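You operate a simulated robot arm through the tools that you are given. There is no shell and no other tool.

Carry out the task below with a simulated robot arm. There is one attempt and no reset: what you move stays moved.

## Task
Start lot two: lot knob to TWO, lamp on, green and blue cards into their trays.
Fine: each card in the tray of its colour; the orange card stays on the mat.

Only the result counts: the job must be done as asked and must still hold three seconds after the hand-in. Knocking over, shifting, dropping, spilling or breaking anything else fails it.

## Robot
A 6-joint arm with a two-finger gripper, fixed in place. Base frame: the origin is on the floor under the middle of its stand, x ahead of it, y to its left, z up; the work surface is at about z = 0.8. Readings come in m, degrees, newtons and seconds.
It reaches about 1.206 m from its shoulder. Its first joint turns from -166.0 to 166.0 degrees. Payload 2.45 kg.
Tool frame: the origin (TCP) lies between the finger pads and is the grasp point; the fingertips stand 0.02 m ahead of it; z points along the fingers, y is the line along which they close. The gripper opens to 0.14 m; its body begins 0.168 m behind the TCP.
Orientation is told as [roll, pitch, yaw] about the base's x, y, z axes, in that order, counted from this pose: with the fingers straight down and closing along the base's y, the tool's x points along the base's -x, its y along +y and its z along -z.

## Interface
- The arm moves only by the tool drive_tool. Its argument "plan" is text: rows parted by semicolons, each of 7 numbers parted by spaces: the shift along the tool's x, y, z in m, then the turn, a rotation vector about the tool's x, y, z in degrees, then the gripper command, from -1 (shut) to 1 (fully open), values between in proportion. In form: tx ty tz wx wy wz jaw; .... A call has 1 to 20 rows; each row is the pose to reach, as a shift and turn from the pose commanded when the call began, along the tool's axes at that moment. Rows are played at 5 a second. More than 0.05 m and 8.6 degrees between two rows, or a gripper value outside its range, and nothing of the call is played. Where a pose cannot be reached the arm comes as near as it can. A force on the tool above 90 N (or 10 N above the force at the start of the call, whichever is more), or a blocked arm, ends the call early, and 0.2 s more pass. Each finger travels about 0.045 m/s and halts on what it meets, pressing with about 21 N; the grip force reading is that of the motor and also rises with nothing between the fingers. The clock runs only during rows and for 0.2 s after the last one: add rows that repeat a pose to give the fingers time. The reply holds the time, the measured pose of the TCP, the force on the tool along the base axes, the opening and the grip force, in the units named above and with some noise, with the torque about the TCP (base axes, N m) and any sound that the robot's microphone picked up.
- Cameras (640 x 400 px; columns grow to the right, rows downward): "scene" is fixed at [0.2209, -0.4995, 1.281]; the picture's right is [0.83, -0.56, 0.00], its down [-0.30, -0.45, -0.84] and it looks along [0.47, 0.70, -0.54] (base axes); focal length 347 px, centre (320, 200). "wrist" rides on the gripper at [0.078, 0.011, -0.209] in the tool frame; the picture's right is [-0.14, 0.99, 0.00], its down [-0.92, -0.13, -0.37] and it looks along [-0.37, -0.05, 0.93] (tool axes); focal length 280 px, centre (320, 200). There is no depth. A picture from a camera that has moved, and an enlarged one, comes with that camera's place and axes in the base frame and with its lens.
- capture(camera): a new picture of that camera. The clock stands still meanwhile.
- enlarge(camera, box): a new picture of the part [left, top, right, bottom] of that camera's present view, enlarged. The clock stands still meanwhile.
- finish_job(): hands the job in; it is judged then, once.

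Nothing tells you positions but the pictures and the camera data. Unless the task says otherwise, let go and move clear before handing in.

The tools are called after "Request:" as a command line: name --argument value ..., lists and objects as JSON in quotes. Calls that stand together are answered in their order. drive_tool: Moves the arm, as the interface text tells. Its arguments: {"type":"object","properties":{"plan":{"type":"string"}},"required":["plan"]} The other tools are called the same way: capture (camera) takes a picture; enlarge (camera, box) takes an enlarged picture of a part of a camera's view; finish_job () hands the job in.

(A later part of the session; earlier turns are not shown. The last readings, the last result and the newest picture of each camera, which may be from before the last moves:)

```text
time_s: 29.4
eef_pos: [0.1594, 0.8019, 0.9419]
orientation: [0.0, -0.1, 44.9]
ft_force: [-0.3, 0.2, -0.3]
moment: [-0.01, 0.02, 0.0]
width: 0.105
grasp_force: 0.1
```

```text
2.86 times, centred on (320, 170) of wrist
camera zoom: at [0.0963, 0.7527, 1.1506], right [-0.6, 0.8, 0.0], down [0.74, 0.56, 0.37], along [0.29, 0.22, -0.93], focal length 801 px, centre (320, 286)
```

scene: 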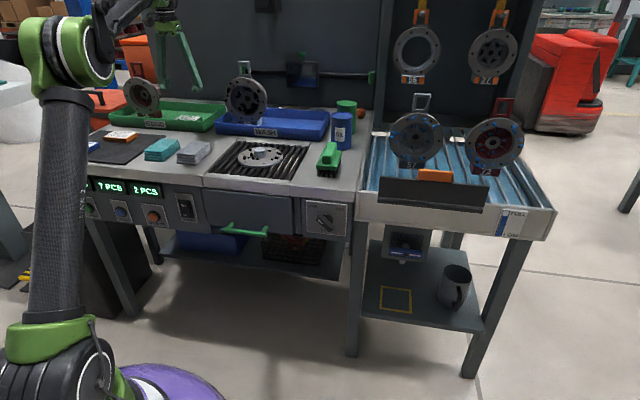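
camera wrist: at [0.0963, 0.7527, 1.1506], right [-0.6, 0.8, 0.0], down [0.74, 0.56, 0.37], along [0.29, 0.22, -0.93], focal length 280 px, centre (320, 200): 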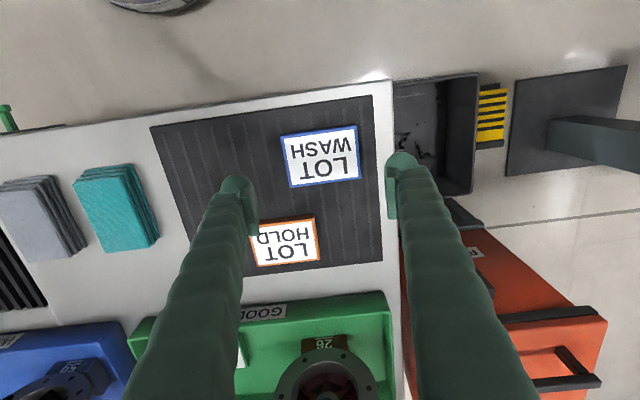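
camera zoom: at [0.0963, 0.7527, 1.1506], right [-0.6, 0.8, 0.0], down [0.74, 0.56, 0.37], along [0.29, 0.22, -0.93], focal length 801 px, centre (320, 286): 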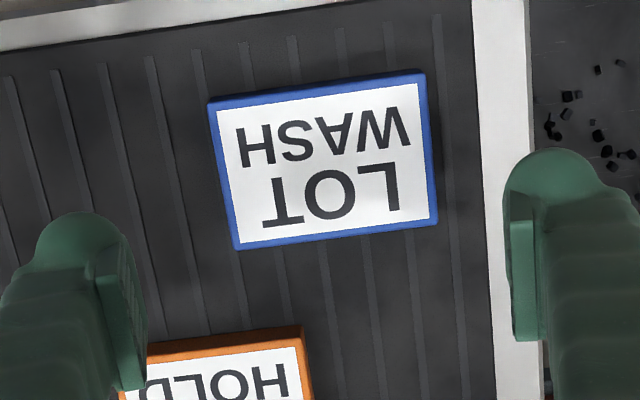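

The blue card is aligned and about (+2, +3) mm off the tool axis. I'll go down around it, using the same mat height as before.

Request:
drive_tool --plan "0.002 0.003 0.03 0 0 0 0.5; 0.002 0.003 0.07 0 0 0 0.5; 0.002 0.003 0.095 0 0 0 0.5; 0.002 0.003 0.108 0 0 0 0.5; 0.002 0.003 0.115 0 0 0 0.5; 0.002 0.003 0.118 0 0 0 0.5; 0.002 0.003 0.118 0 0 0 0.5"

Request:
enlarge --camera "wrist" --box '[220, 110, 420, 250]'

Request:
enlarge --camera "scene" --box '[40, 110, 140, 180]'

```text
time_s: 31.0
eef_pos: [0.1537, 0.8045, 0.8237]
orientation: [0.1, -0.1, 45.0]
ft_force: [-0.5, -0.7, 0.0]
moment: [0.01, 0.01, 0.01]
width: 0.1052
grasp_force: 0.1
```

```text
2.86 times, centred on (320, 180) of wrist
camera zoom: at [0.0916, 0.755, 1.0325], right [-0.6, 0.8, 0.0], down [0.74, 0.56, 0.37], along [0.29, 0.22, -0.93], focal length 801 px, centre (320, 257)
```

zoom: 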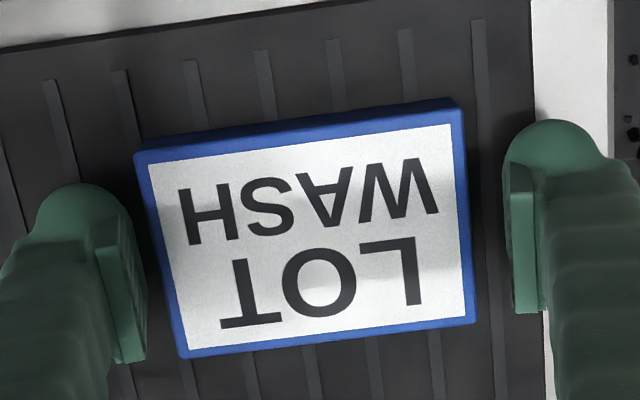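

```text
5.71 times, centred on (90, 145) of scene
camera zoom: at [0.2209, -0.4995, 1.281], right [0.83, -0.56, 0.0], down [-0.3, -0.45, -0.84], along [0.47, 0.7, -0.54], focal length 1982 px, centre (1634, 514)
```

zoom: 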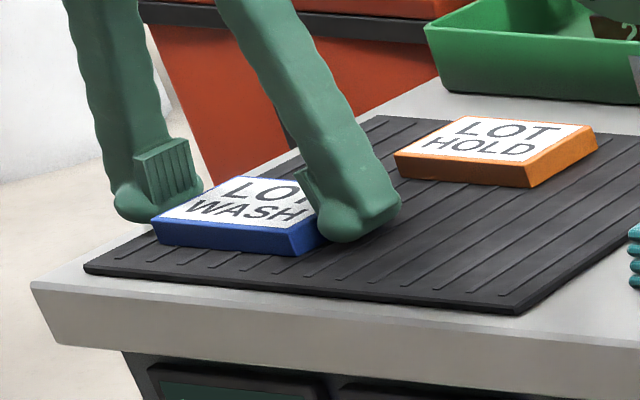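

The card is centred between the fingers and nothing is touching. I'll lower another millimetre, close, and then lift slightly.

Request:
drive_tool --plan "0 -0.001 0.001 0 0 0 0.4; 0 -0.001 0.001 0 0 0 0.3; 0 -0.001 0.001 0 0 0 0.2; 0 -0.001 0.001 0 0 0 0; 0 -0.001 0.001 0 0 0 -0.3; 0 -0.001 0.001 0 0 0 -0.3"

```text
time_s: 32.4
eef_pos: [0.1547, 0.8033, 0.8232]
orientation: [0.1, -0.1, 44.9]
ft_force: [1.2, -1.6, 2.6]
moment: [-0.06, -0.05, 0.05]
width: 0.0886
grasp_force: 20.4
```

Request:
drive_tool --plan "0 0 -0.002 0 0 0 -0.3; 0 0 -0.004 0 0 0 -0.3; 0 0 -0.006 0 0 0 -0.3; 0 0 -0.008 0 0 0 -0.3; 0 0 -0.011 0 0 0 -0.3; 0 0 -0.015 0 0 0 -0.3; 0 0 -0.015 0 0 0 -0.3"

Request:
enlarge --camera "scene" --box '[40, 110, 140, 180]'

```text
time_s: 34.0
eef_pos: [0.1556, 0.8049, 0.8384]
orientation: [0.1, -0.1, 45.1]
ft_force: [-0.8, 0.6, -1.1]
moment: [0.0, -0.02, 0.0]
width: 0.0886
grasp_force: 21.1
```

```text
5.71 times, centred on (90, 145) of scene
camera zoom: at [0.2209, -0.4995, 1.281], right [0.83, -0.56, 0.0], down [-0.3, -0.45, -0.84], along [0.47, 0.7, -0.54], focal length 1982 px, centre (1634, 514)
```

zoom: 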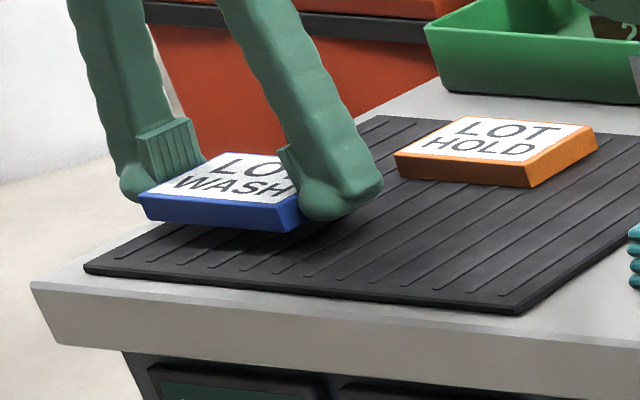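

The blue card is held level. I'll raise it and carry it along the front of the bench to the right, well above the cloths and the grating.

Request:
drive_tool --plan "0 0 -0.02 0 0 0 -0.3; 0 0 -0.05 0 0 0 -0.3; 0 -0.02 -0.08 0 0 0 -0.3; 0 -0.05 -0.105 0 0 0 -0.3; 0 -0.09 -0.112 0 0 0 -0.3; 0 -0.13 -0.112 0 0 0 -0.3; 0 -0.17 -0.112 0 0 0 -0.3; 0 -0.21 -0.112 0 0 0 -0.3; 0 -0.25 -0.112 0 0 0 -0.3; 0 -0.29 -0.112 0 0 0 -0.3; 0 -0.33 -0.112 0 0 0 -0.3; 0 -0.37 -0.112 0 0 0 -0.3; 0 -0.41 -0.112 0 0 0 -0.3; 0 -0.45 -0.112 0 0 0 -0.3; 0 -0.49 -0.112 0 0 0 -0.3; 0 -0.53 -0.112 0 0 0 -0.3; 0 -0.57 -0.112 0 0 0 -0.3; 0 -0.61 -0.112 0 0 0 -0.3; 0 -0.64 -0.112 0 0 0 -0.3; 0 -0.6585 -0.112 0 0 0 -0.3"

Request:
capture --camera "wrist"

Request:
capture --camera "scene"

```text
time_s: 38.2
eef_pos: [0.6212, 0.3386, 0.9493]
orientation: [0.0, -0.1, 45.1]
ft_force: [-0.4, 0.4, 0.5]
moment: [0.02, 0.01, 0.0]
width: 0.0884
grasp_force: 21.2
```

```text
taken
camera wrist: at [0.5583, 0.2892, 1.1575], right [-0.6, 0.8, 0.0], down [0.74, 0.56, 0.37], along [0.29, 0.22, -0.93], focal length 280 px, centre (320, 200)
```

wrist: 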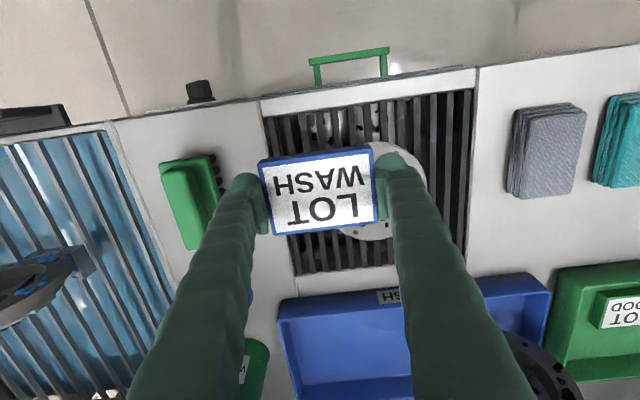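

```text
taken
```

scene: 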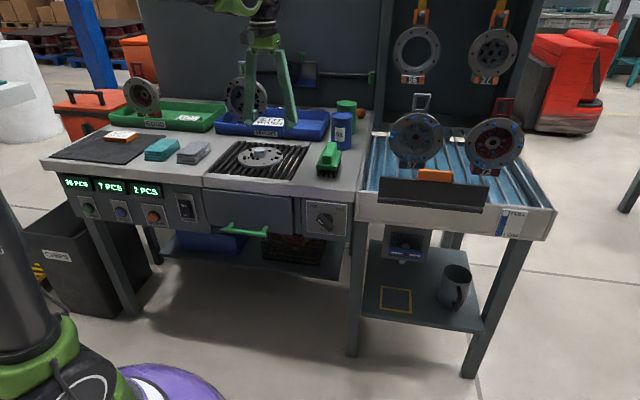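

The trip along the bench was clean. Now I'll carry the card straight back over the right part of the blue tray.

Request:
drive_tool --plan "-0.035 0.002 0 0 0 0 -0.3; -0.07 0.004 0 0 0 0 -0.3; -0.105 0.005 0 0 0 0 -0.3; -0.14 0.005 0 0 0 0 -0.3; -0.175 0.005 0 0 0 0 -0.3; -0.21 0.005 0 0 0 0 -0.3; -0.245 0.005 0 0 0 0 -0.3; -0.275 0.005 0 0 0 0 -0.3; -0.294 0.005 0 0 0 0 -0.3; -0.294 0.005 0 0 0 0 -0.3"

Request:
capture --camera "wrist"

Request:
enlarge --camera "scene" --box '[210, 50, 370, 150]'

```text
time_s: 40.4
eef_pos: [0.8257, 0.5489, 0.9486]
orientation: [0.1, -0.1, 45.1]
ft_force: [-0.4, -0.4, 0.0]
moment: [0.02, -0.03, -0.02]
width: 0.0885
grasp_force: 20.9
```

```text
taken
camera wrist: at [0.7632, 0.5011, 1.1581], right [-0.6, 0.8, 0.0], down [0.74, 0.56, 0.37], along [0.29, 0.22, -0.93], focal length 280 px, centre (320, 200)
```

wrist: 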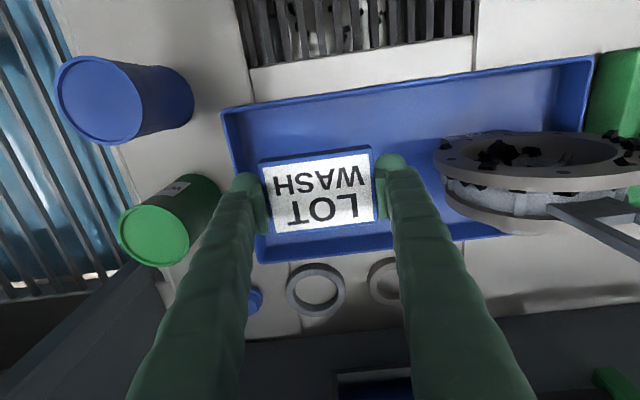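

```text
4.00 times, centred on (290, 100) of scene
camera zoom: at [0.2209, -0.4995, 1.281], right [0.83, -0.56, 0.0], down [-0.3, -0.45, -0.84], along [0.47, 0.7, -0.54], focal length 1387 px, centre (440, 600)
```

zoom: 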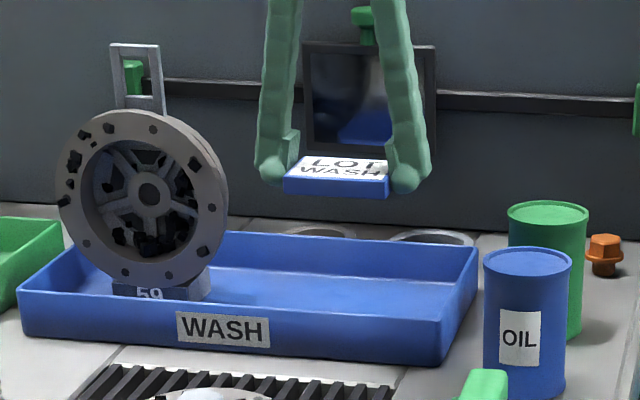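

The card hangs over the free part of the blue tray with about 1.5 to 2 cm clear on each side. I'll lower it in.

Request:
drive_tool --plan "-0.01 0 0.01 0 0 0 -0.3; -0.01 0 0.04 0 0 0 -0.3; -0.01 0 0.07 0 0 0 -0.3; -0.01 0 0.095 0 0 0 -0.3; -0.01 0 0.11 0 0 0 -0.3; -0.01 0 0.117 0 0 0 -0.3; -0.01 0 0.12 0 0 0 -0.3; -0.01 0 0.122 0 0 0 -0.3; -0.01 0 0.122 0 0 0 -0.3"

Request:
capture --camera "wrist"

Request:
enlarge --camera "scene" --box '[210, 70, 370, 160]'

```text
time_s: 42.4
eef_pos: [0.8316, 0.557, 0.8277]
orientation: [0.1, -0.1, 45.0]
ft_force: [0.2, 1.0, -0.5]
moment: [0.02, -0.03, -0.01]
width: 0.0886
grasp_force: 20.8
```

```text
taken
camera wrist: at [0.7699, 0.5078, 1.0361], right [-0.6, 0.8, 0.0], down [0.74, 0.56, 0.37], along [0.29, 0.22, -0.93], focal length 280 px, centre (320, 200)
```

wrist: 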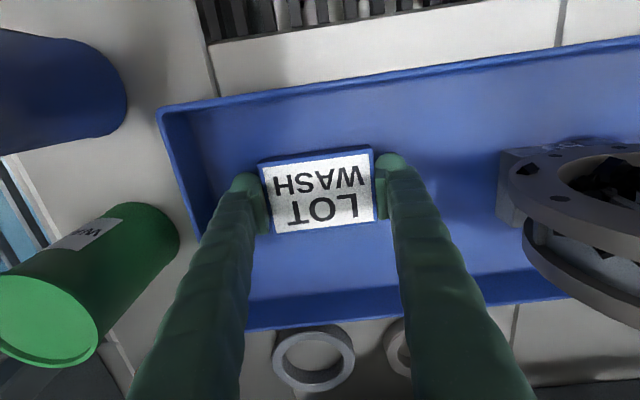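

```text
4.00 times, centred on (290, 115) of scene
camera zoom: at [0.2209, -0.4995, 1.281], right [0.83, -0.56, 0.0], down [-0.3, -0.45, -0.84], along [0.47, 0.7, -0.54], focal length 1387 px, centre (440, 540)
```

zoom: 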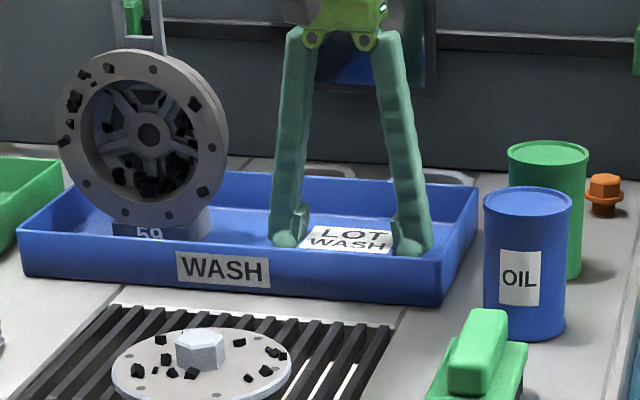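

The blue card is inside the blue tray, just above the floor, with clearance all round. I'll step down until it touches.

Request:
drive_tool --plan "0 0 0.0015 0 0 0 -0.3; 0 0 0.003 0 0 0 -0.3; 0 0 0.0035 0 0 0 -0.3; 0 0 0.0035 0 0 0 -0.3"

```text
time_s: 43.4
eef_pos: [0.8308, 0.557, 0.8244]
orientation: [0.1, -0.1, 45.0]
ft_force: [0.1, 0.4, -0.5]
moment: [-0.03, -0.01, -0.02]
width: 0.0885
grasp_force: 20.9
```

Request:
drive_tool --plan "0 0 0.001 0 0 0 -0.3; 0 0 0.002 0 0 0 -0.3; 0 0 0.002 0 0 0 -0.3"

```text
time_s: 44.2
eef_pos: [0.8324, 0.5569, 0.8237]
orientation: [0.1, -0.2, 45.1]
ft_force: [5.7, 4.4, 16.0]
moment: [-0.3, -0.24, 0.18]
width: 0.0886
grasp_force: 21.1
```

The card touches the tray floor. I'll release it and rise straight up.

Request:
drive_tool --plan "0 0 -0.001 0 0 0 0.1; 0 0 -0.001 0 0 0 0.4; 0 0 -0.001 0 0 0 0.45; 0 0 -0.001 0 0 0 0.45; 0 0 -0.015 0 0 0 0.45; 0 0 -0.04 0 0 0 0.45; 0 0 -0.08 0 0 0 0.45; 0 0 -0.125 0 0 0 0.45; 0 0 -0.125 0 0 0 0.45"

Request:
capture --camera "wrist"

Request:
capture --camera "scene"

```text
time_s: 46.2
eef_pos: [0.8324, 0.5552, 0.9478]
orientation: [0.1, -0.1, 45.0]
ft_force: [-0.6, 0.0, -0.2]
moment: [-0.01, 0.03, -0.03]
width: 0.1016
grasp_force: 0.0
```

```text
taken
camera wrist: at [0.7701, 0.5074, 1.1552], right [-0.6, 0.8, 0.0], down [0.74, 0.56, 0.37], along [0.29, 0.22, -0.93], focal length 280 px, centre (320, 200)
```

wrist: 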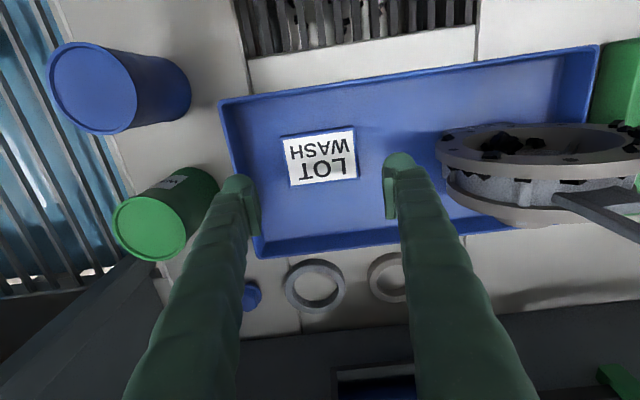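

```text
taken
```

scene: 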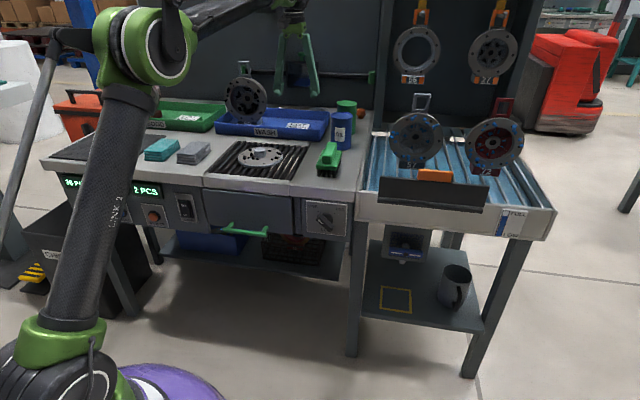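

Both cards are in their trays and flat. Next is the lot knob, so I'll retreat forward off the bench to a spot in front of it, at about s ≈ 0.37 along the bench, staying high over the oil can and brush.

Request:
drive_tool --plan "0.045 0 0 0 0 0 0.3; 0.09 0 0 0 0 0 0.1; 0.135 0 0 0 0 0 0; 0.18 0 0 0 0 0 -0.1; 0.225 0 0 0 0 0 -0.14; 0.265 -0.015 0 0 0 0 -0.14; 0.305 -0.035 0 0 0 0 -0.14; 0.345 -0.06 0 0 0 0 -0.14; 0.38 -0.09 0 0 0 0 -0.14; 0.415 -0.12 0 0 0 0 -0.14; 0.45 -0.15 0 0 0 0 -0.14; 0.48 -0.17 0 0 0 0 -0.14; 0.5 -0.174 0 0 0 0 -0.14; 0.5 -0.174 0 0 0 0 -0.14"

Request:
capture --camera "wrist"

Request:
capture --camera "scene"

```text
time_s: 49.2
eef_pos: [0.6012, 0.0782, 0.9463]
orientation: [0.1, -0.1, 45.0]
ft_force: [0.4, 0.2, -1.1]
moment: [0.05, 0.0, -0.03]
width: 0.0603
grasp_force: 0.0
```

```text
taken
camera wrist: at [0.5391, 0.0302, 1.1544], right [-0.6, 0.8, 0.0], down [0.74, 0.56, 0.37], along [0.29, 0.22, -0.93], focal length 280 px, centre (320, 200)
```

wrist: 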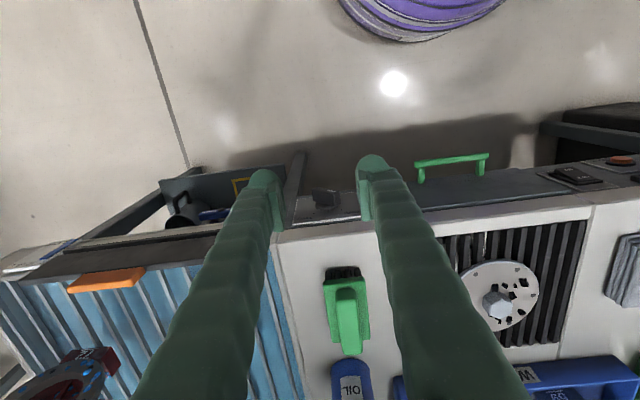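

```text
taken
```

scene: 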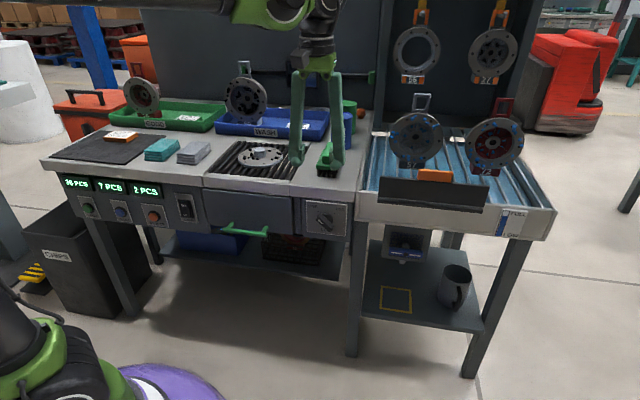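

From here the wrist camera sees the front panel obliquely, with the knob between the fingers and the rocker on the right. I'll zoom in on both to pin down their positions.

Request:
enlarge --camera "wrist" --box '[280, 150, 380, 240]'

Request:
enlarge --camera "wrist" --box '[500, 130, 640, 220]'

Request:
enlarge --camera "scene" --box '[290, 185, 370, 245]'

```text
4.44 times, centred on (330, 195) of wrist
camera zoom: at [0.5391, 0.0302, 1.1544], right [-0.6, 0.8, 0.0], down [0.74, 0.56, 0.37], along [0.29, 0.22, -0.93], focal length 1246 px, centre (276, 222)
```

zoom: 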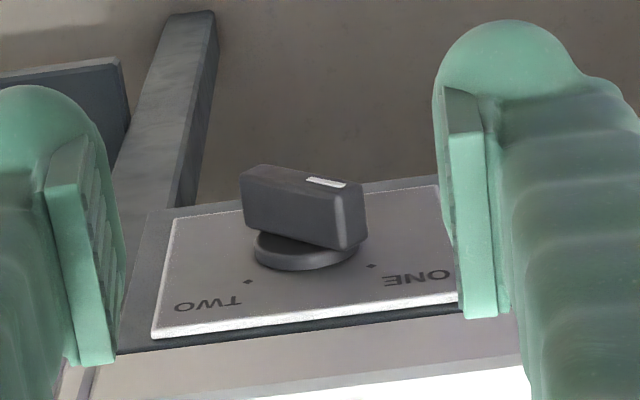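

```text
4.44 times, centred on (570, 175) of wrist
camera zoom: at [0.5391, 0.0302, 1.1544], right [-0.6, 0.8, 0.0], down [0.74, 0.56, 0.37], along [0.29, 0.22, -0.93], focal length 1246 px, centre (-791, 311)
```

zoom: 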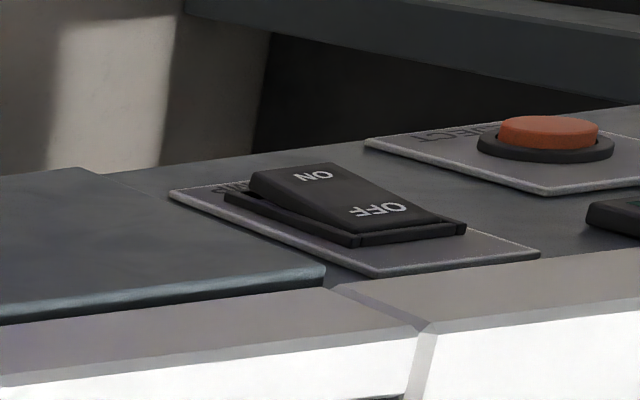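

```text
6.67 times, centred on (330, 215) of scene
camera zoom: at [0.2209, -0.4995, 1.281], right [0.83, -0.56, 0.0], down [-0.3, -0.45, -0.84], along [0.47, 0.7, -0.54], focal length 2312 px, centre (253, 100)
```

zoom: 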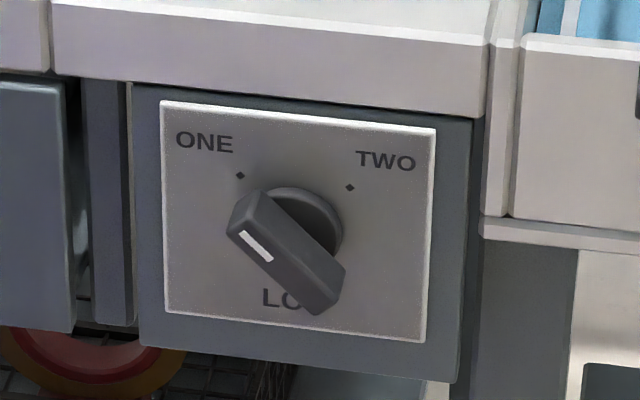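

The two views triangulate the knob: its centre is at s ≈ 0.375, z ≈ 0.695, and its bar's front face is near d ≈ 0.566. I'll turn the tool to point horizontally at the panel while lowering it to knob height, keeping about 10 cm away.

Request:
drive_tool --plan "0.002 -0.0005 0.02 0 -7.5 0 -0.14; 0.004 -0.001 0.04 0 -15 0 -0.14; 0.006 -0.0015 0.06 0 -22.5 0 -0.14; 0.008 -0.002 0.08 0 -30 0 -0.14; 0.01 -0.0025 0.1 0 -37.5 0 -0.14; 0.012 -0.003 0.12 0 -45 0 -0.14; 0.012 -0.003 0.12 0 -45 0 -0.14"

Request:
capture --camera "scene"

Request:
capture --camera "wrist"

```text
time_s: 50.8
eef_pos: [0.5955, 0.0693, 0.8257]
orientation: [0.2, -45.3, 45.0]
ft_force: [0.4, -0.2, -0.1]
moment: [0.02, 0.02, 0.03]
width: 0.0603
grasp_force: 0.1
```

```text
taken
```

scene: 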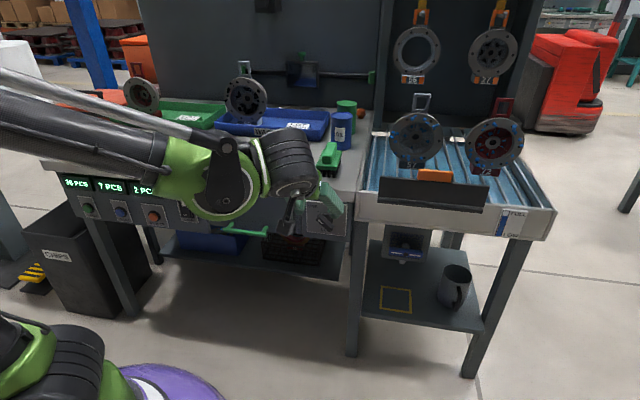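

```text
taken
camera wrist: at [0.4447, -0.0669, 0.9177], right [-0.63, 0.77, 0.1], down [0.36, 0.18, 0.91], along [0.68, 0.61, -0.4], focal length 280 px, centre (320, 200)
```

wrist: 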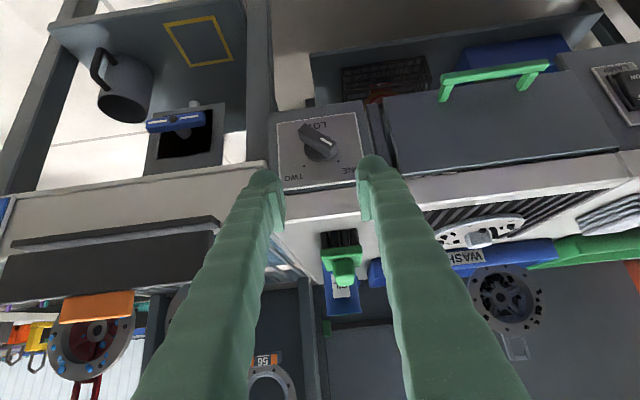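

The tilt is at 45° with no trouble. I'll continue to fully horizontal at knob height.

Request:
drive_tool --plan "0.0165 -0.0005 0.0141 0 -7.5 0 -0.14; 0.033 -0.001 0.0283 0 -15 0 -0.14; 0.0495 -0.0015 0.0424 0 -22.5 0 -0.14; 0.066 -0.002 0.0565 0 -30 0 -0.14; 0.0825 -0.0025 0.0707 0 -37.5 0 -0.14; 0.099 -0.003 0.0848 0 -45 0 -0.14; 0.099 -0.003 0.0848 0 -45 0 -0.14"

Request:
capture --camera "scene"

Request:
capture --camera "wrist"

```text
time_s: 52.4
eef_pos: [0.6141, 0.048, 0.7732]
orientation: [81.3, -89.9, -36.2]
ft_force: [-0.3, -0.1, -0.1]
moment: [-0.02, -0.01, 0.02]
width: 0.0603
grasp_force: 0.0
out of reach, approached as far as the arm can: row 5, 6, 7
```

```text
taken
```

scene: 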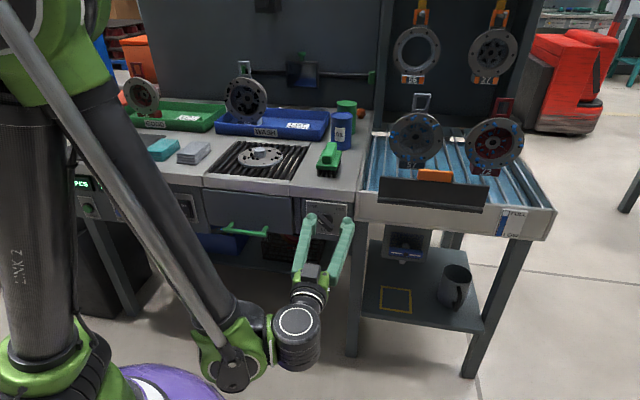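

```text
taken
camera wrist: at [0.4593, -0.0935, 0.696], right [-0.7, 0.7, 0.14], down [-0.17, -0.35, 0.92], along [0.69, 0.62, 0.36], focal length 280 px, centre (320, 200)
```

wrist: 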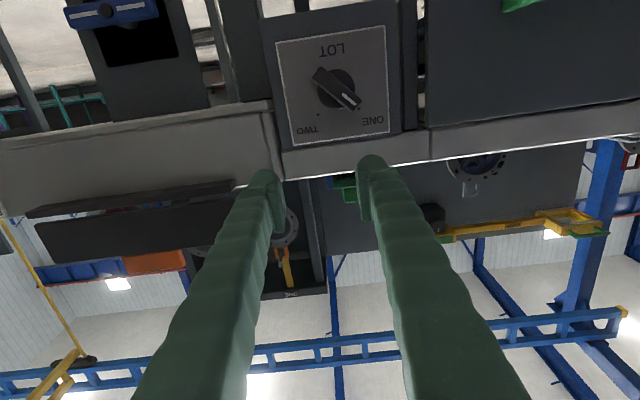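

The fully horizontal pose that far from the panel folds the arm past its reach: the TCP stopped at z ≈ 0.773, s ≈ 0.40. Moving closer to the panel should make it reachable, so I'll go forward a little at a time and check.

Request:
drive_tool --plan "0 0 0.02 0 0 0 -0.14; 0 0 0.04 0 0 0 -0.14; 0 0 0.06 0 0 0 -0.14; 0 0 0.06 0 0 0 -0.14"

Request:
capture --camera "scene"

Request:
capture --camera "wrist"

```text
time_s: 53.4
eef_pos: [0.656, 0.0908, 0.7742]
orientation: [143.8, -89.9, -98.7]
ft_force: [-1.4, -0.4, -0.1]
moment: [0.01, 0.02, -0.01]
width: 0.0605
grasp_force: 0.0
```

```text
taken
```

scene: 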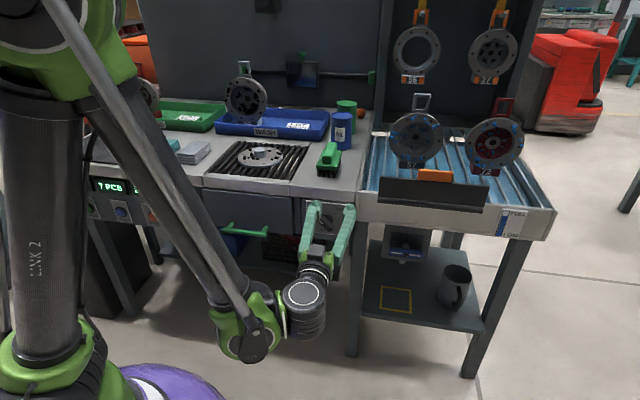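

```text
taken
camera wrist: at [0.5012, -0.0495, 0.6949], right [-0.7, 0.7, 0.14], down [-0.17, -0.35, 0.92], along [0.69, 0.62, 0.37], focal length 280 px, centre (320, 200)
```

wrist: 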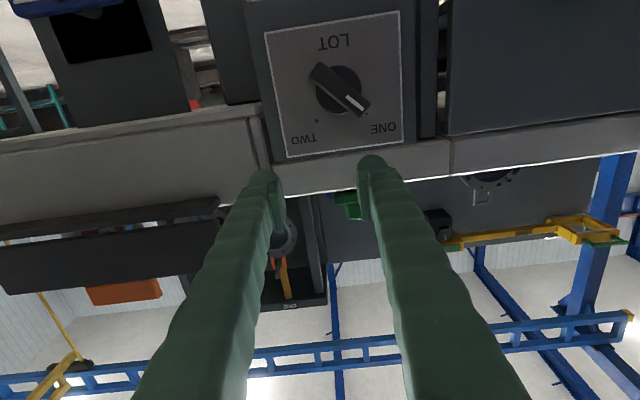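

The arm keeps its exact horizontal orientation, and reach improves as I move in. The wrist camera now faces the panel straight on, so I'll zoom in on the knob for an accurate centre.

Request:
enlarge --camera "wrist" --box '[260, 10, 410, 160]'

```text
2.67 times, centred on (335, 85) of wrist
camera zoom: at [0.5012, -0.0495, 0.6949], right [-0.7, 0.7, 0.14], down [-0.17, -0.35, 0.92], along [0.69, 0.62, 0.37], focal length 748 px, centre (280, 507)
```

zoom: 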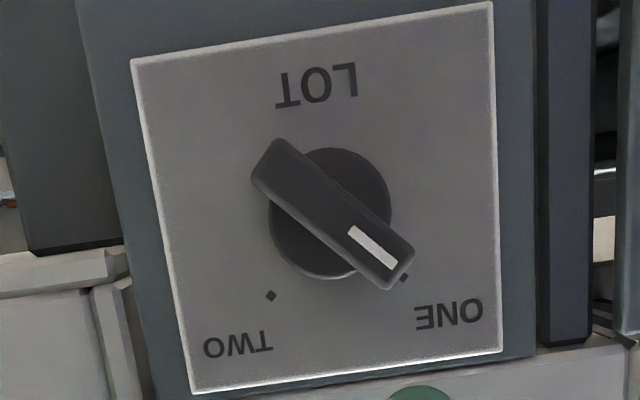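

The knob axis is at s ≈ 0.373, z ≈ 0.700. Its bar is about 52 × 17 mm and points exactly 45° to the upper left, and TWO is 45° to the upper right. I'll move down and left to line up with the axis, staying in front of the knob.

Request:
drive_tool --plan "0.02 0.007 0 0 0 0 -0.14; 0.04 0.014 0 0 0 0 -0.14; 0.06 0.021 0 0 0 0 -0.14; 0.0742 0.0267 0 0 0 0 -0.14; 0.0742 0.0267 0 0 0 0 -0.14"

Request:
capture --camera "wrist"

Request:
capture --camera "scene"

```text
time_s: 54.6
eef_pos: [0.6587, 0.0969, 0.7671]
orientation: [67.0, -89.9, -21.8]
ft_force: [-0.6, -0.3, 0.1]
moment: [-0.01, -0.01, -0.02]
width: 0.0603
grasp_force: 0.0
out of reach, approached as far as the arm can: row 1, 2, 3, 4, 5
```

```text
taken
camera wrist: at [0.5032, -0.0444, 0.6881], right [-0.7, 0.7, 0.14], down [-0.17, -0.35, 0.92], along [0.69, 0.62, 0.36], focal length 280 px, centre (320, 200)
```

wrist: 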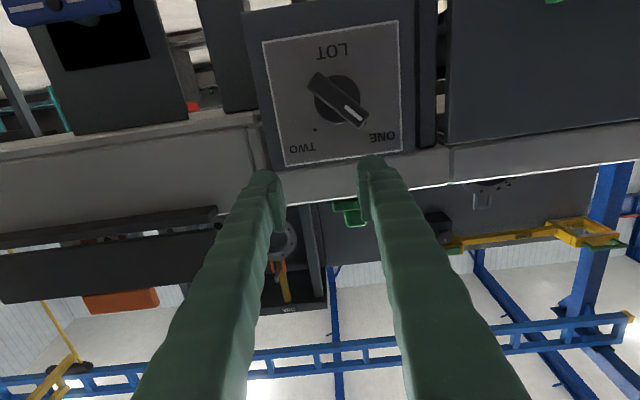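

```text
taken
```

scene: 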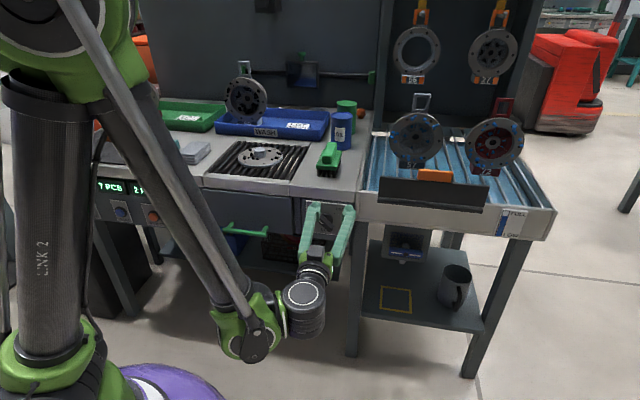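

The arm can't get low enough with the tool fully horizontal. I'll push the bar around with the closed fingertips instead, with the tool tilted 45° (a pose the arm reaches easily), moving from the left of the pointer end up and over to TWO. First I'll retreat, tilt, close the fingers, and wait to the left in front of the panel.

Request:
drive_tool --plan "0 0.015 -0.01 0 7.5 0 -0.3; 0 0.03 -0.02 0 15 0 -0.5; 0 0.045 -0.03 0 22.5 0 -0.7; 0.005 0.06 -0.034 0 30 0 -0.9; 0.015 0.075 -0.034 0 37.5 0 -1; 0.03 0.089 -0.034 0 45 0 -1; 0.047 0.089 -0.034 0 45 0 -1; 0.047 0.089 -0.034 0 45 0 -1"

Request:
capture --camera "wrist"

Request:
capture --camera "scene"

```text
time_s: 56.4
eef_pos: [0.5703, 0.1366, 0.7196]
orientation: [0.2, -45.0, 44.9]
ft_force: [0.4, 0.8, 0.8]
moment: [0.05, 0.01, 0.0]
width: 0.0
grasp_force: 21.2
```

```text
taken
camera wrist: at [0.42, 0.0002, 0.8114], right [-0.63, 0.77, 0.1], down [0.37, 0.18, 0.91], along [0.68, 0.61, -0.4], focal length 280 px, centre (320, 200)
```

wrist: 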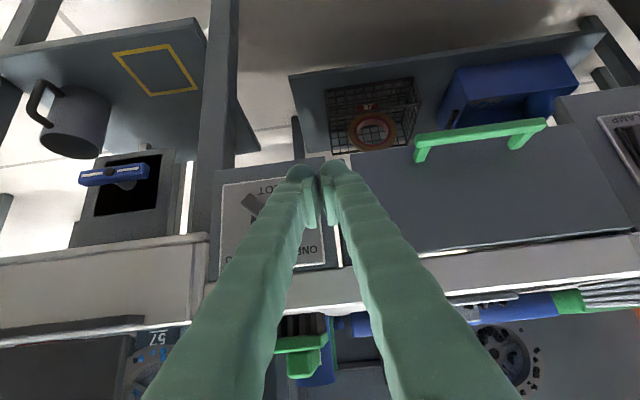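

```text
taken
```

scene: 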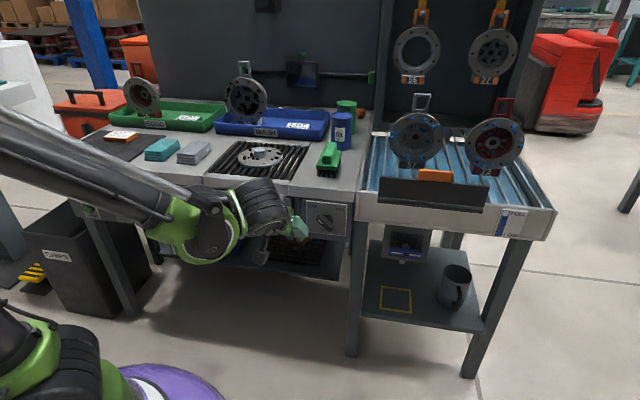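

The tool is tilted 45° with the fingers closed, waiting left of the knob. I'll zoom in to see the fingertip shape and its position relative to the knob.

Request:
enlarge --camera "scene" --box '[270, 185, 370, 255]'

Request:
enlarge --camera "wrist" --box '[200, 130, 380, 280]'

```text
5.71 times, centred on (320, 220) of scene
camera zoom: at [0.2209, -0.4995, 1.281], right [0.83, -0.56, 0.0], down [-0.3, -0.45, -0.84], along [0.47, 0.7, -0.54], focal length 1982 px, centre (320, 86)
```

zoom: 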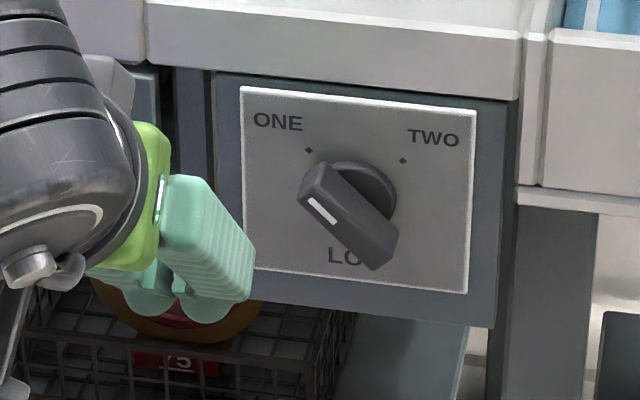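

```text
2.67 times, centred on (290, 205) of wrist
camera zoom: at [0.42, 0.0002, 0.8114], right [-0.63, 0.77, 0.1], down [0.37, 0.18, 0.91], along [0.68, 0.61, -0.4], focal length 748 px, centre (400, 187)
```

zoom: 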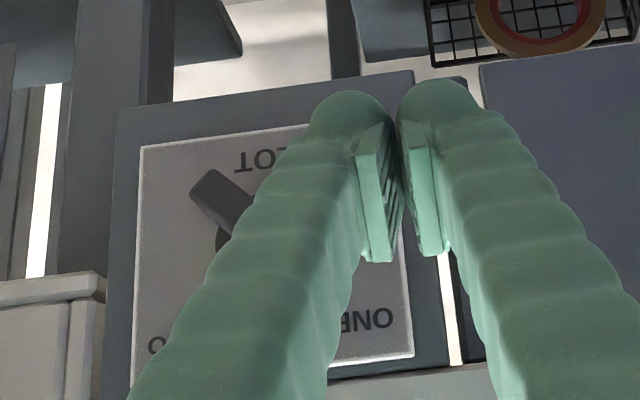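

When shut, the fingertips meet neatly and clear the panel. A better idea: straddle the knob bar with the tilted gripper so that closing the jaws squares the bar up to vertical, then rotate the whole tool about the knob axis to TWO. I'll open the jaws and line up on the knob axis in front of the bar.

Request:
drive_tool --plan "0.007 -0.022 0.002 0 0 0 -0.6; 0.014 -0.044 0.0045 0 0 0 -0.2; 0.0209 -0.0663 0.0068 0 0 0 0.07; 0.0209 -0.0663 0.0068 0 0 0 0.07; 0.0209 -0.0663 0.0068 0 0 0 0.07; 0.0209 -0.0663 0.0068 0 0 0 0.07"

Request:
capture --camera "wrist"

Request:
enlarge --camera "scene" --box '[270, 185, 390, 265]'

```text
time_s: 57.8
eef_pos: [0.6119, 0.083, 0.7003]
orientation: [0.1, -45.2, 44.9]
ft_force: [-0.9, 0.5, 0.1]
moment: [0.01, 0.0, -0.03]
width: 0.075
grasp_force: 0.0
```

```text
taken
camera wrist: at [0.4601, -0.0538, 0.7915], right [-0.63, 0.77, 0.1], down [0.37, 0.18, 0.91], along [0.68, 0.61, -0.4], focal length 280 px, centre (320, 200)
```

wrist: 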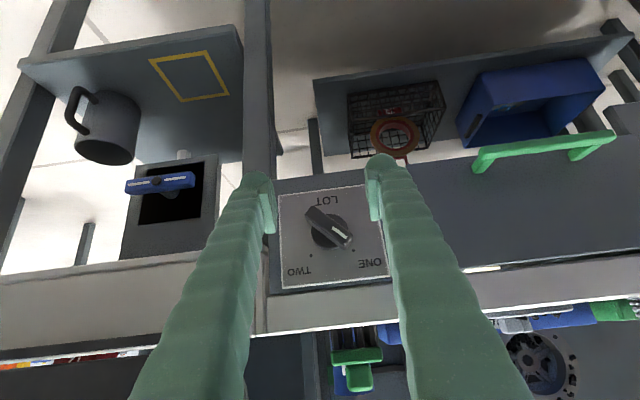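

```text
5.00 times, centred on (330, 225) of scene
camera zoom: at [0.2209, -0.4995, 1.281], right [0.83, -0.56, 0.0], down [-0.3, -0.45, -0.84], along [0.47, 0.7, -0.54], focal length 1734 px, centre (270, 75)
```

zoom: 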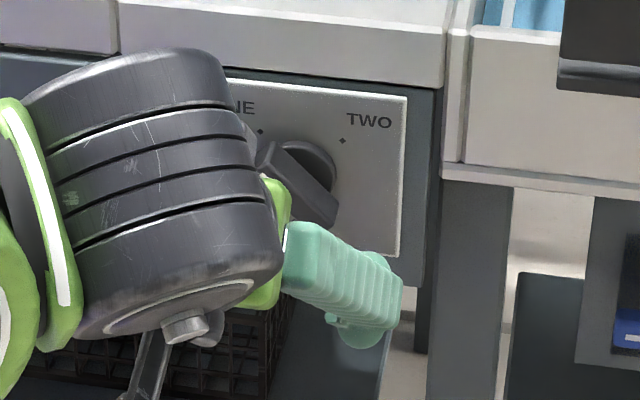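

The gripper is centred on the knob axis, with the bar visible between the fingers. I'll go straight in toward the panel so the pads straddle the bar.

Request:
drive_tool --plan "-0.0205 0 0.0219 0 0 0 0.07; -0.0382 0 0.0396 0 0 0 0.07; -0.0481 0 0.0495 0 0 0 0.07; -0.0538 0 0.0552 0 0 0 0.07; -0.0538 0 0.0552 0 0 0 0.07"

Request:
capture --camera "wrist"

Request:
enlarge --camera "wrist" --box '[240, 140, 410, 270]'

Request:
enlarge --camera "scene" --box '[270, 170, 390, 250]'

```text
time_s: 59.0
eef_pos: [0.6642, 0.138, 0.6994]
orientation: [0.2, -45.1, 44.9]
ft_force: [0.9, -1.0, 0.7]
moment: [0.01, -0.01, 0.0]
width: 0.0748
grasp_force: 0.1
```

```text
taken
camera wrist: at [0.5143, 0.0011, 0.7906], right [-0.63, 0.77, 0.1], down [0.37, 0.18, 0.91], along [0.68, 0.61, -0.4], focal length 280 px, centre (320, 200)
```

wrist: 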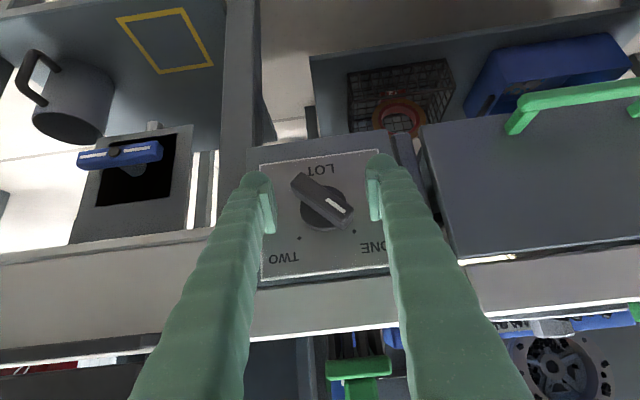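

```text
3.08 times, centred on (325, 205) of wrist
camera zoom: at [0.5143, 0.0011, 0.7906], right [-0.63, 0.77, 0.1], down [0.37, 0.18, 0.91], along [0.68, 0.61, -0.4], focal length 863 px, centre (305, 185)
```

zoom: 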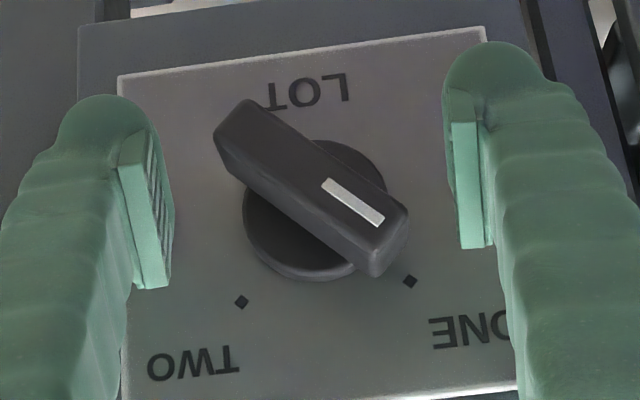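

```text
5.00 times, centred on (330, 210) of scene
camera zoom: at [0.2209, -0.4995, 1.281], right [0.83, -0.56, 0.0], down [-0.3, -0.45, -0.84], along [0.47, 0.7, -0.54], focal length 1734 px, centre (270, 150)
```

zoom: 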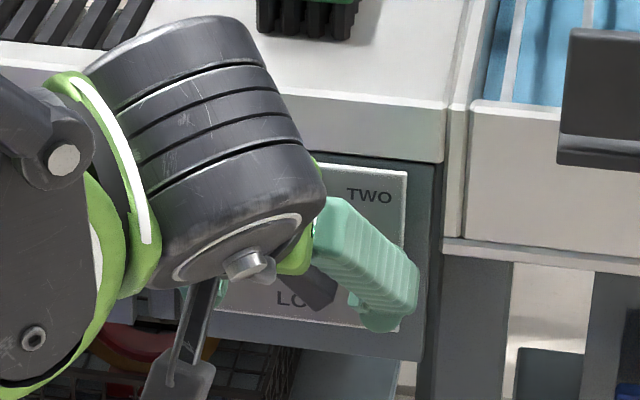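

The bar sits centred between the pads. I'll go 4 mm deeper and then close gradually so the pads square the bar up.

Request:
drive_tool --plan "-0.0028 -0.001 0.0028 0 0 0 0.07; -0.0028 -0.001 0.0028 0 0 0 -0.1; -0.0028 -0.001 0.0028 0 0 0 -0.25; -0.0028 -0.001 0.0028 0 0 0 -0.4; -0.0028 -0.001 0.0028 0 0 0 -0.5; -0.0028 -0.001 0.0028 0 0 0 -0.5"

Request:
enlarge --camera "wrist" --box '[240, 140, 410, 270]'

```text
time_s: 60.4
eef_pos: [0.6672, 0.1411, 0.6989]
orientation: [0.1, -45.1, 44.9]
ft_force: [-17.4, 7.9, 10.8]
moment: [-0.06, -0.01, -0.22]
width: 0.0492
grasp_force: 10.7
```

```text
3.08 times, centred on (325, 205) of wrist
camera zoom: at [0.5168, 0.0037, 0.791], right [-0.63, 0.77, 0.1], down [0.37, 0.18, 0.91], along [0.68, 0.61, -0.4], focal length 863 px, centre (305, 185)
```

zoom: 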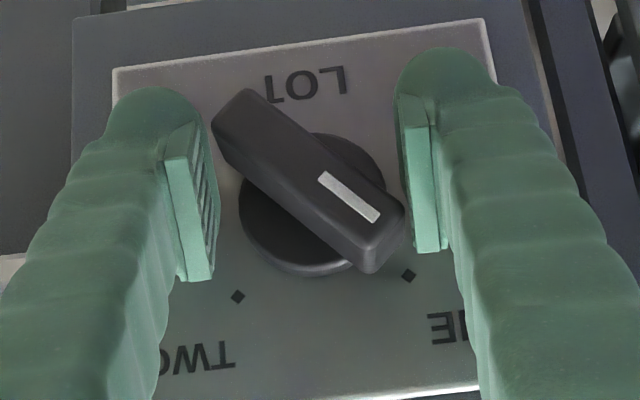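

Both pads have now met the bar's ends. I'll keep closing to see whether the knob turns under the grip force.

Request:
drive_tool --plan "0 0 0 0 0 0 -0.7; 0 0 0 0 0 0 -0.9; 0 0 0 0 0 0 -0.9; 0 0 0 0 0 0 -0.9"

Request:
enlarge --camera "wrist" --box '[240, 140, 410, 270]'

```text
time_s: 61.4
eef_pos: [0.6672, 0.1414, 0.6995]
orientation: [0.0, -45.1, 45.1]
ft_force: [-25.7, 10.2, -0.9]
moment: [0.12, -0.19, 0.4]
width: 0.0399
grasp_force: 44.0
```

```text
3.08 times, centred on (325, 205) of wrist
camera zoom: at [0.5167, 0.0037, 0.7908], right [-0.63, 0.77, 0.1], down [0.37, 0.18, 0.91], along [0.68, 0.61, -0.4], focal length 863 px, centre (305, 185)
```

zoom: 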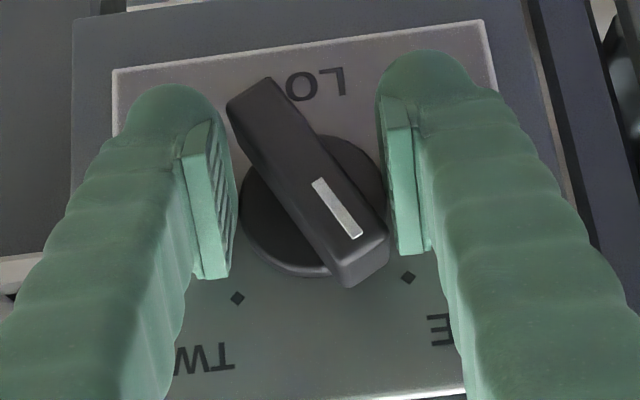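

It works: the bar is turning toward vertical as the jaws close. I'll keep closing.

Request:
drive_tool --plan "0 0 0 0 0 0 -1; 0 0 0 0 0 0 -1; 0 0 0 0 0 0 -1; 0 0 0 0 0 0 -1; 0 0 0 0 0 0 -1"

Request:
enlarge --camera "wrist" --box '[240, 140, 410, 270]'

```text
time_s: 62.6
eef_pos: [0.6669, 0.1418, 0.699]
orientation: [0.1, -45.1, 45.0]
ft_force: [-40.7, 16.7, -8.9]
moment: [-0.15, 0.02, 0.58]
width: 0.0394
grasp_force: 44.6
```

```text
3.08 times, centred on (325, 205) of wrist
camera zoom: at [0.5166, 0.0037, 0.7908], right [-0.63, 0.77, 0.1], down [0.37, 0.18, 0.91], along [0.68, 0.61, -0.4], focal length 863 px, centre (305, 185)
```

zoom: 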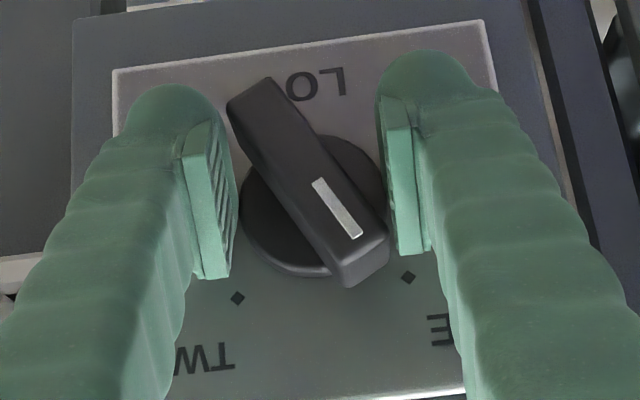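

The closing stalled at 0.039 m, about the diameter of the knob's round base (0.042 m), with some push-back from the panel. The fingertips are probably catching on that base disc. I'll back off 8 mm while still squeezing.

Request:
drive_tool --plan "0.0014 0 -0.0014 0 0 0 -1; 0.0028 0 -0.0028 0 0 0 -1; 0.0042 0 -0.0042 0 0 0 -1; 0.0057 0 -0.0057 0 0 0 -1; 0.0057 0 -0.0057 0 0 0 -1; 0.0057 0 -0.0057 0 0 0 -1"

Request:
enlarge --camera "wrist" --box '[240, 140, 410, 270]'

```text
time_s: 64.0
eef_pos: [0.6626, 0.1366, 0.7001]
orientation: [0.2, -45.1, 45.1]
ft_force: [-24.6, 37.0, 15.8]
moment: [0.24, -0.2, 0.5]
width: 0.015
grasp_force: 41.4
```

```text
3.08 times, centred on (325, 205) of wrist
camera zoom: at [0.5116, -0.0013, 0.7916], right [-0.63, 0.77, 0.1], down [0.36, 0.18, 0.91], along [0.68, 0.61, -0.4], focal length 863 px, centre (305, 185)
```

zoom: 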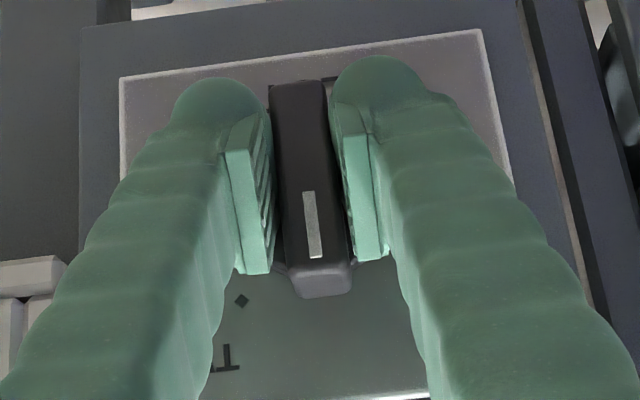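

The bar is now upright and firmly gripped at 0.015 m. There's a sideways load of about 43 N from a 2 mm centring error, so I'll shift right to relieve it and then rotate the whole tool clockwise about the knob axis in steps.

Request:
drive_tool --plan "0 -0.0012 0 0 0 0 -1; 0 -0.0023 0 0 0 0 -1; 0 -0.0023 0 -3.54 0 3.54 -1; 0 -0.0023 0 -7.07 0 7.07 -1; 0 -0.0023 0 -10.6 0 10.6 -1; 0 -0.0023 0 -14.1 0 14.1 -1; 0 -0.0023 0 -14.1 0 14.1 -1"

Request:
enlarge --camera "wrist" --box '[240, 140, 410, 270]'

Request:
capture --camera "scene"

```text
time_s: 65.6
eef_pos: [0.6624, 0.1367, 0.7002]
orientation: [27.5, -41.7, 26.3]
ft_force: [-41.5, 75.9, 6.9]
moment: [0.16, -0.18, 0.68]
width: 0.0157
grasp_force: 42.4
```

```text
3.08 times, centred on (325, 205) of wrist
camera zoom: at [0.5351, -0.0249, 0.7897], right [-0.57, 0.7, 0.43], down [0.58, -0.03, 0.81], along [0.58, 0.71, -0.39], focal length 863 px, centre (305, 185)
```

zoom: 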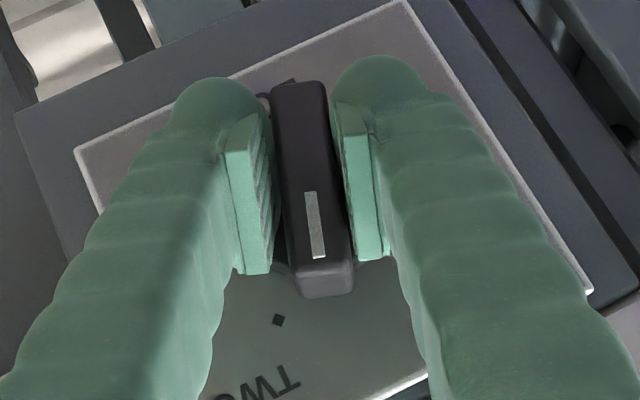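

```text
taken
```

scene: 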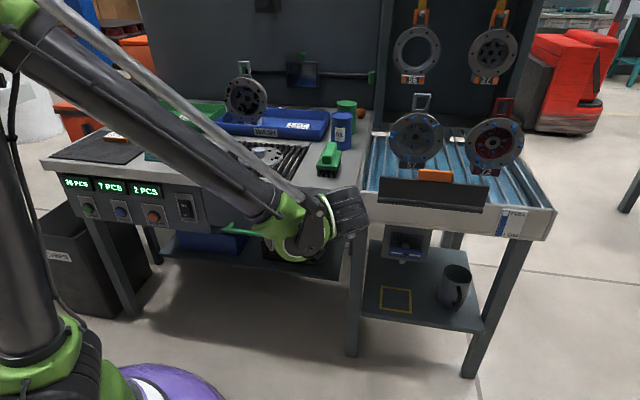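

The knob is following the tool, 20° so far. My centring shift went the wrong way though, since the side load rose to 83 N. I'll shift back left by about 4 mm first, then check.

Request:
drive_tool --plan "0.0003 0.001 0.0003 0 0 0 -1; 0.0005 0.002 0.0005 0 0 0 -1; 0.0008 0.003 0.0008 0 0 0 -1; 0.001 0.0039 0.001 0 0 0 -1; 0.001 0.0039 0.001 0 0 0 -1"

```text
time_s: 66.8
eef_pos: [0.661, 0.1354, 0.6996]
orientation: [27.3, -42.0, 26.0]
ft_force: [-11.1, 45.0, 31.2]
moment: [0.24, -0.26, 0.58]
width: 0.0151
grasp_force: 40.9
```

Request:
drive_tool --plan "-0.0002 0.0011 0.0002 0 0 0 -1; -0.0004 0.0022 0.0004 0 0 0 -1; -0.0006 0.0033 0.0006 0 0 0 -1; -0.0007 0.0043 0.0007 0 0 0 -1; -0.0007 0.0043 0.0007 0 0 0 -1"

```text
time_s: 68.0
eef_pos: [0.6618, 0.1351, 0.6997]
orientation: [27.1, -41.8, 26.1]
ft_force: [28.7, -42.7, 3.6]
moment: [-0.16, 0.13, -0.66]
width: 0.015
grasp_force: 41.0
```

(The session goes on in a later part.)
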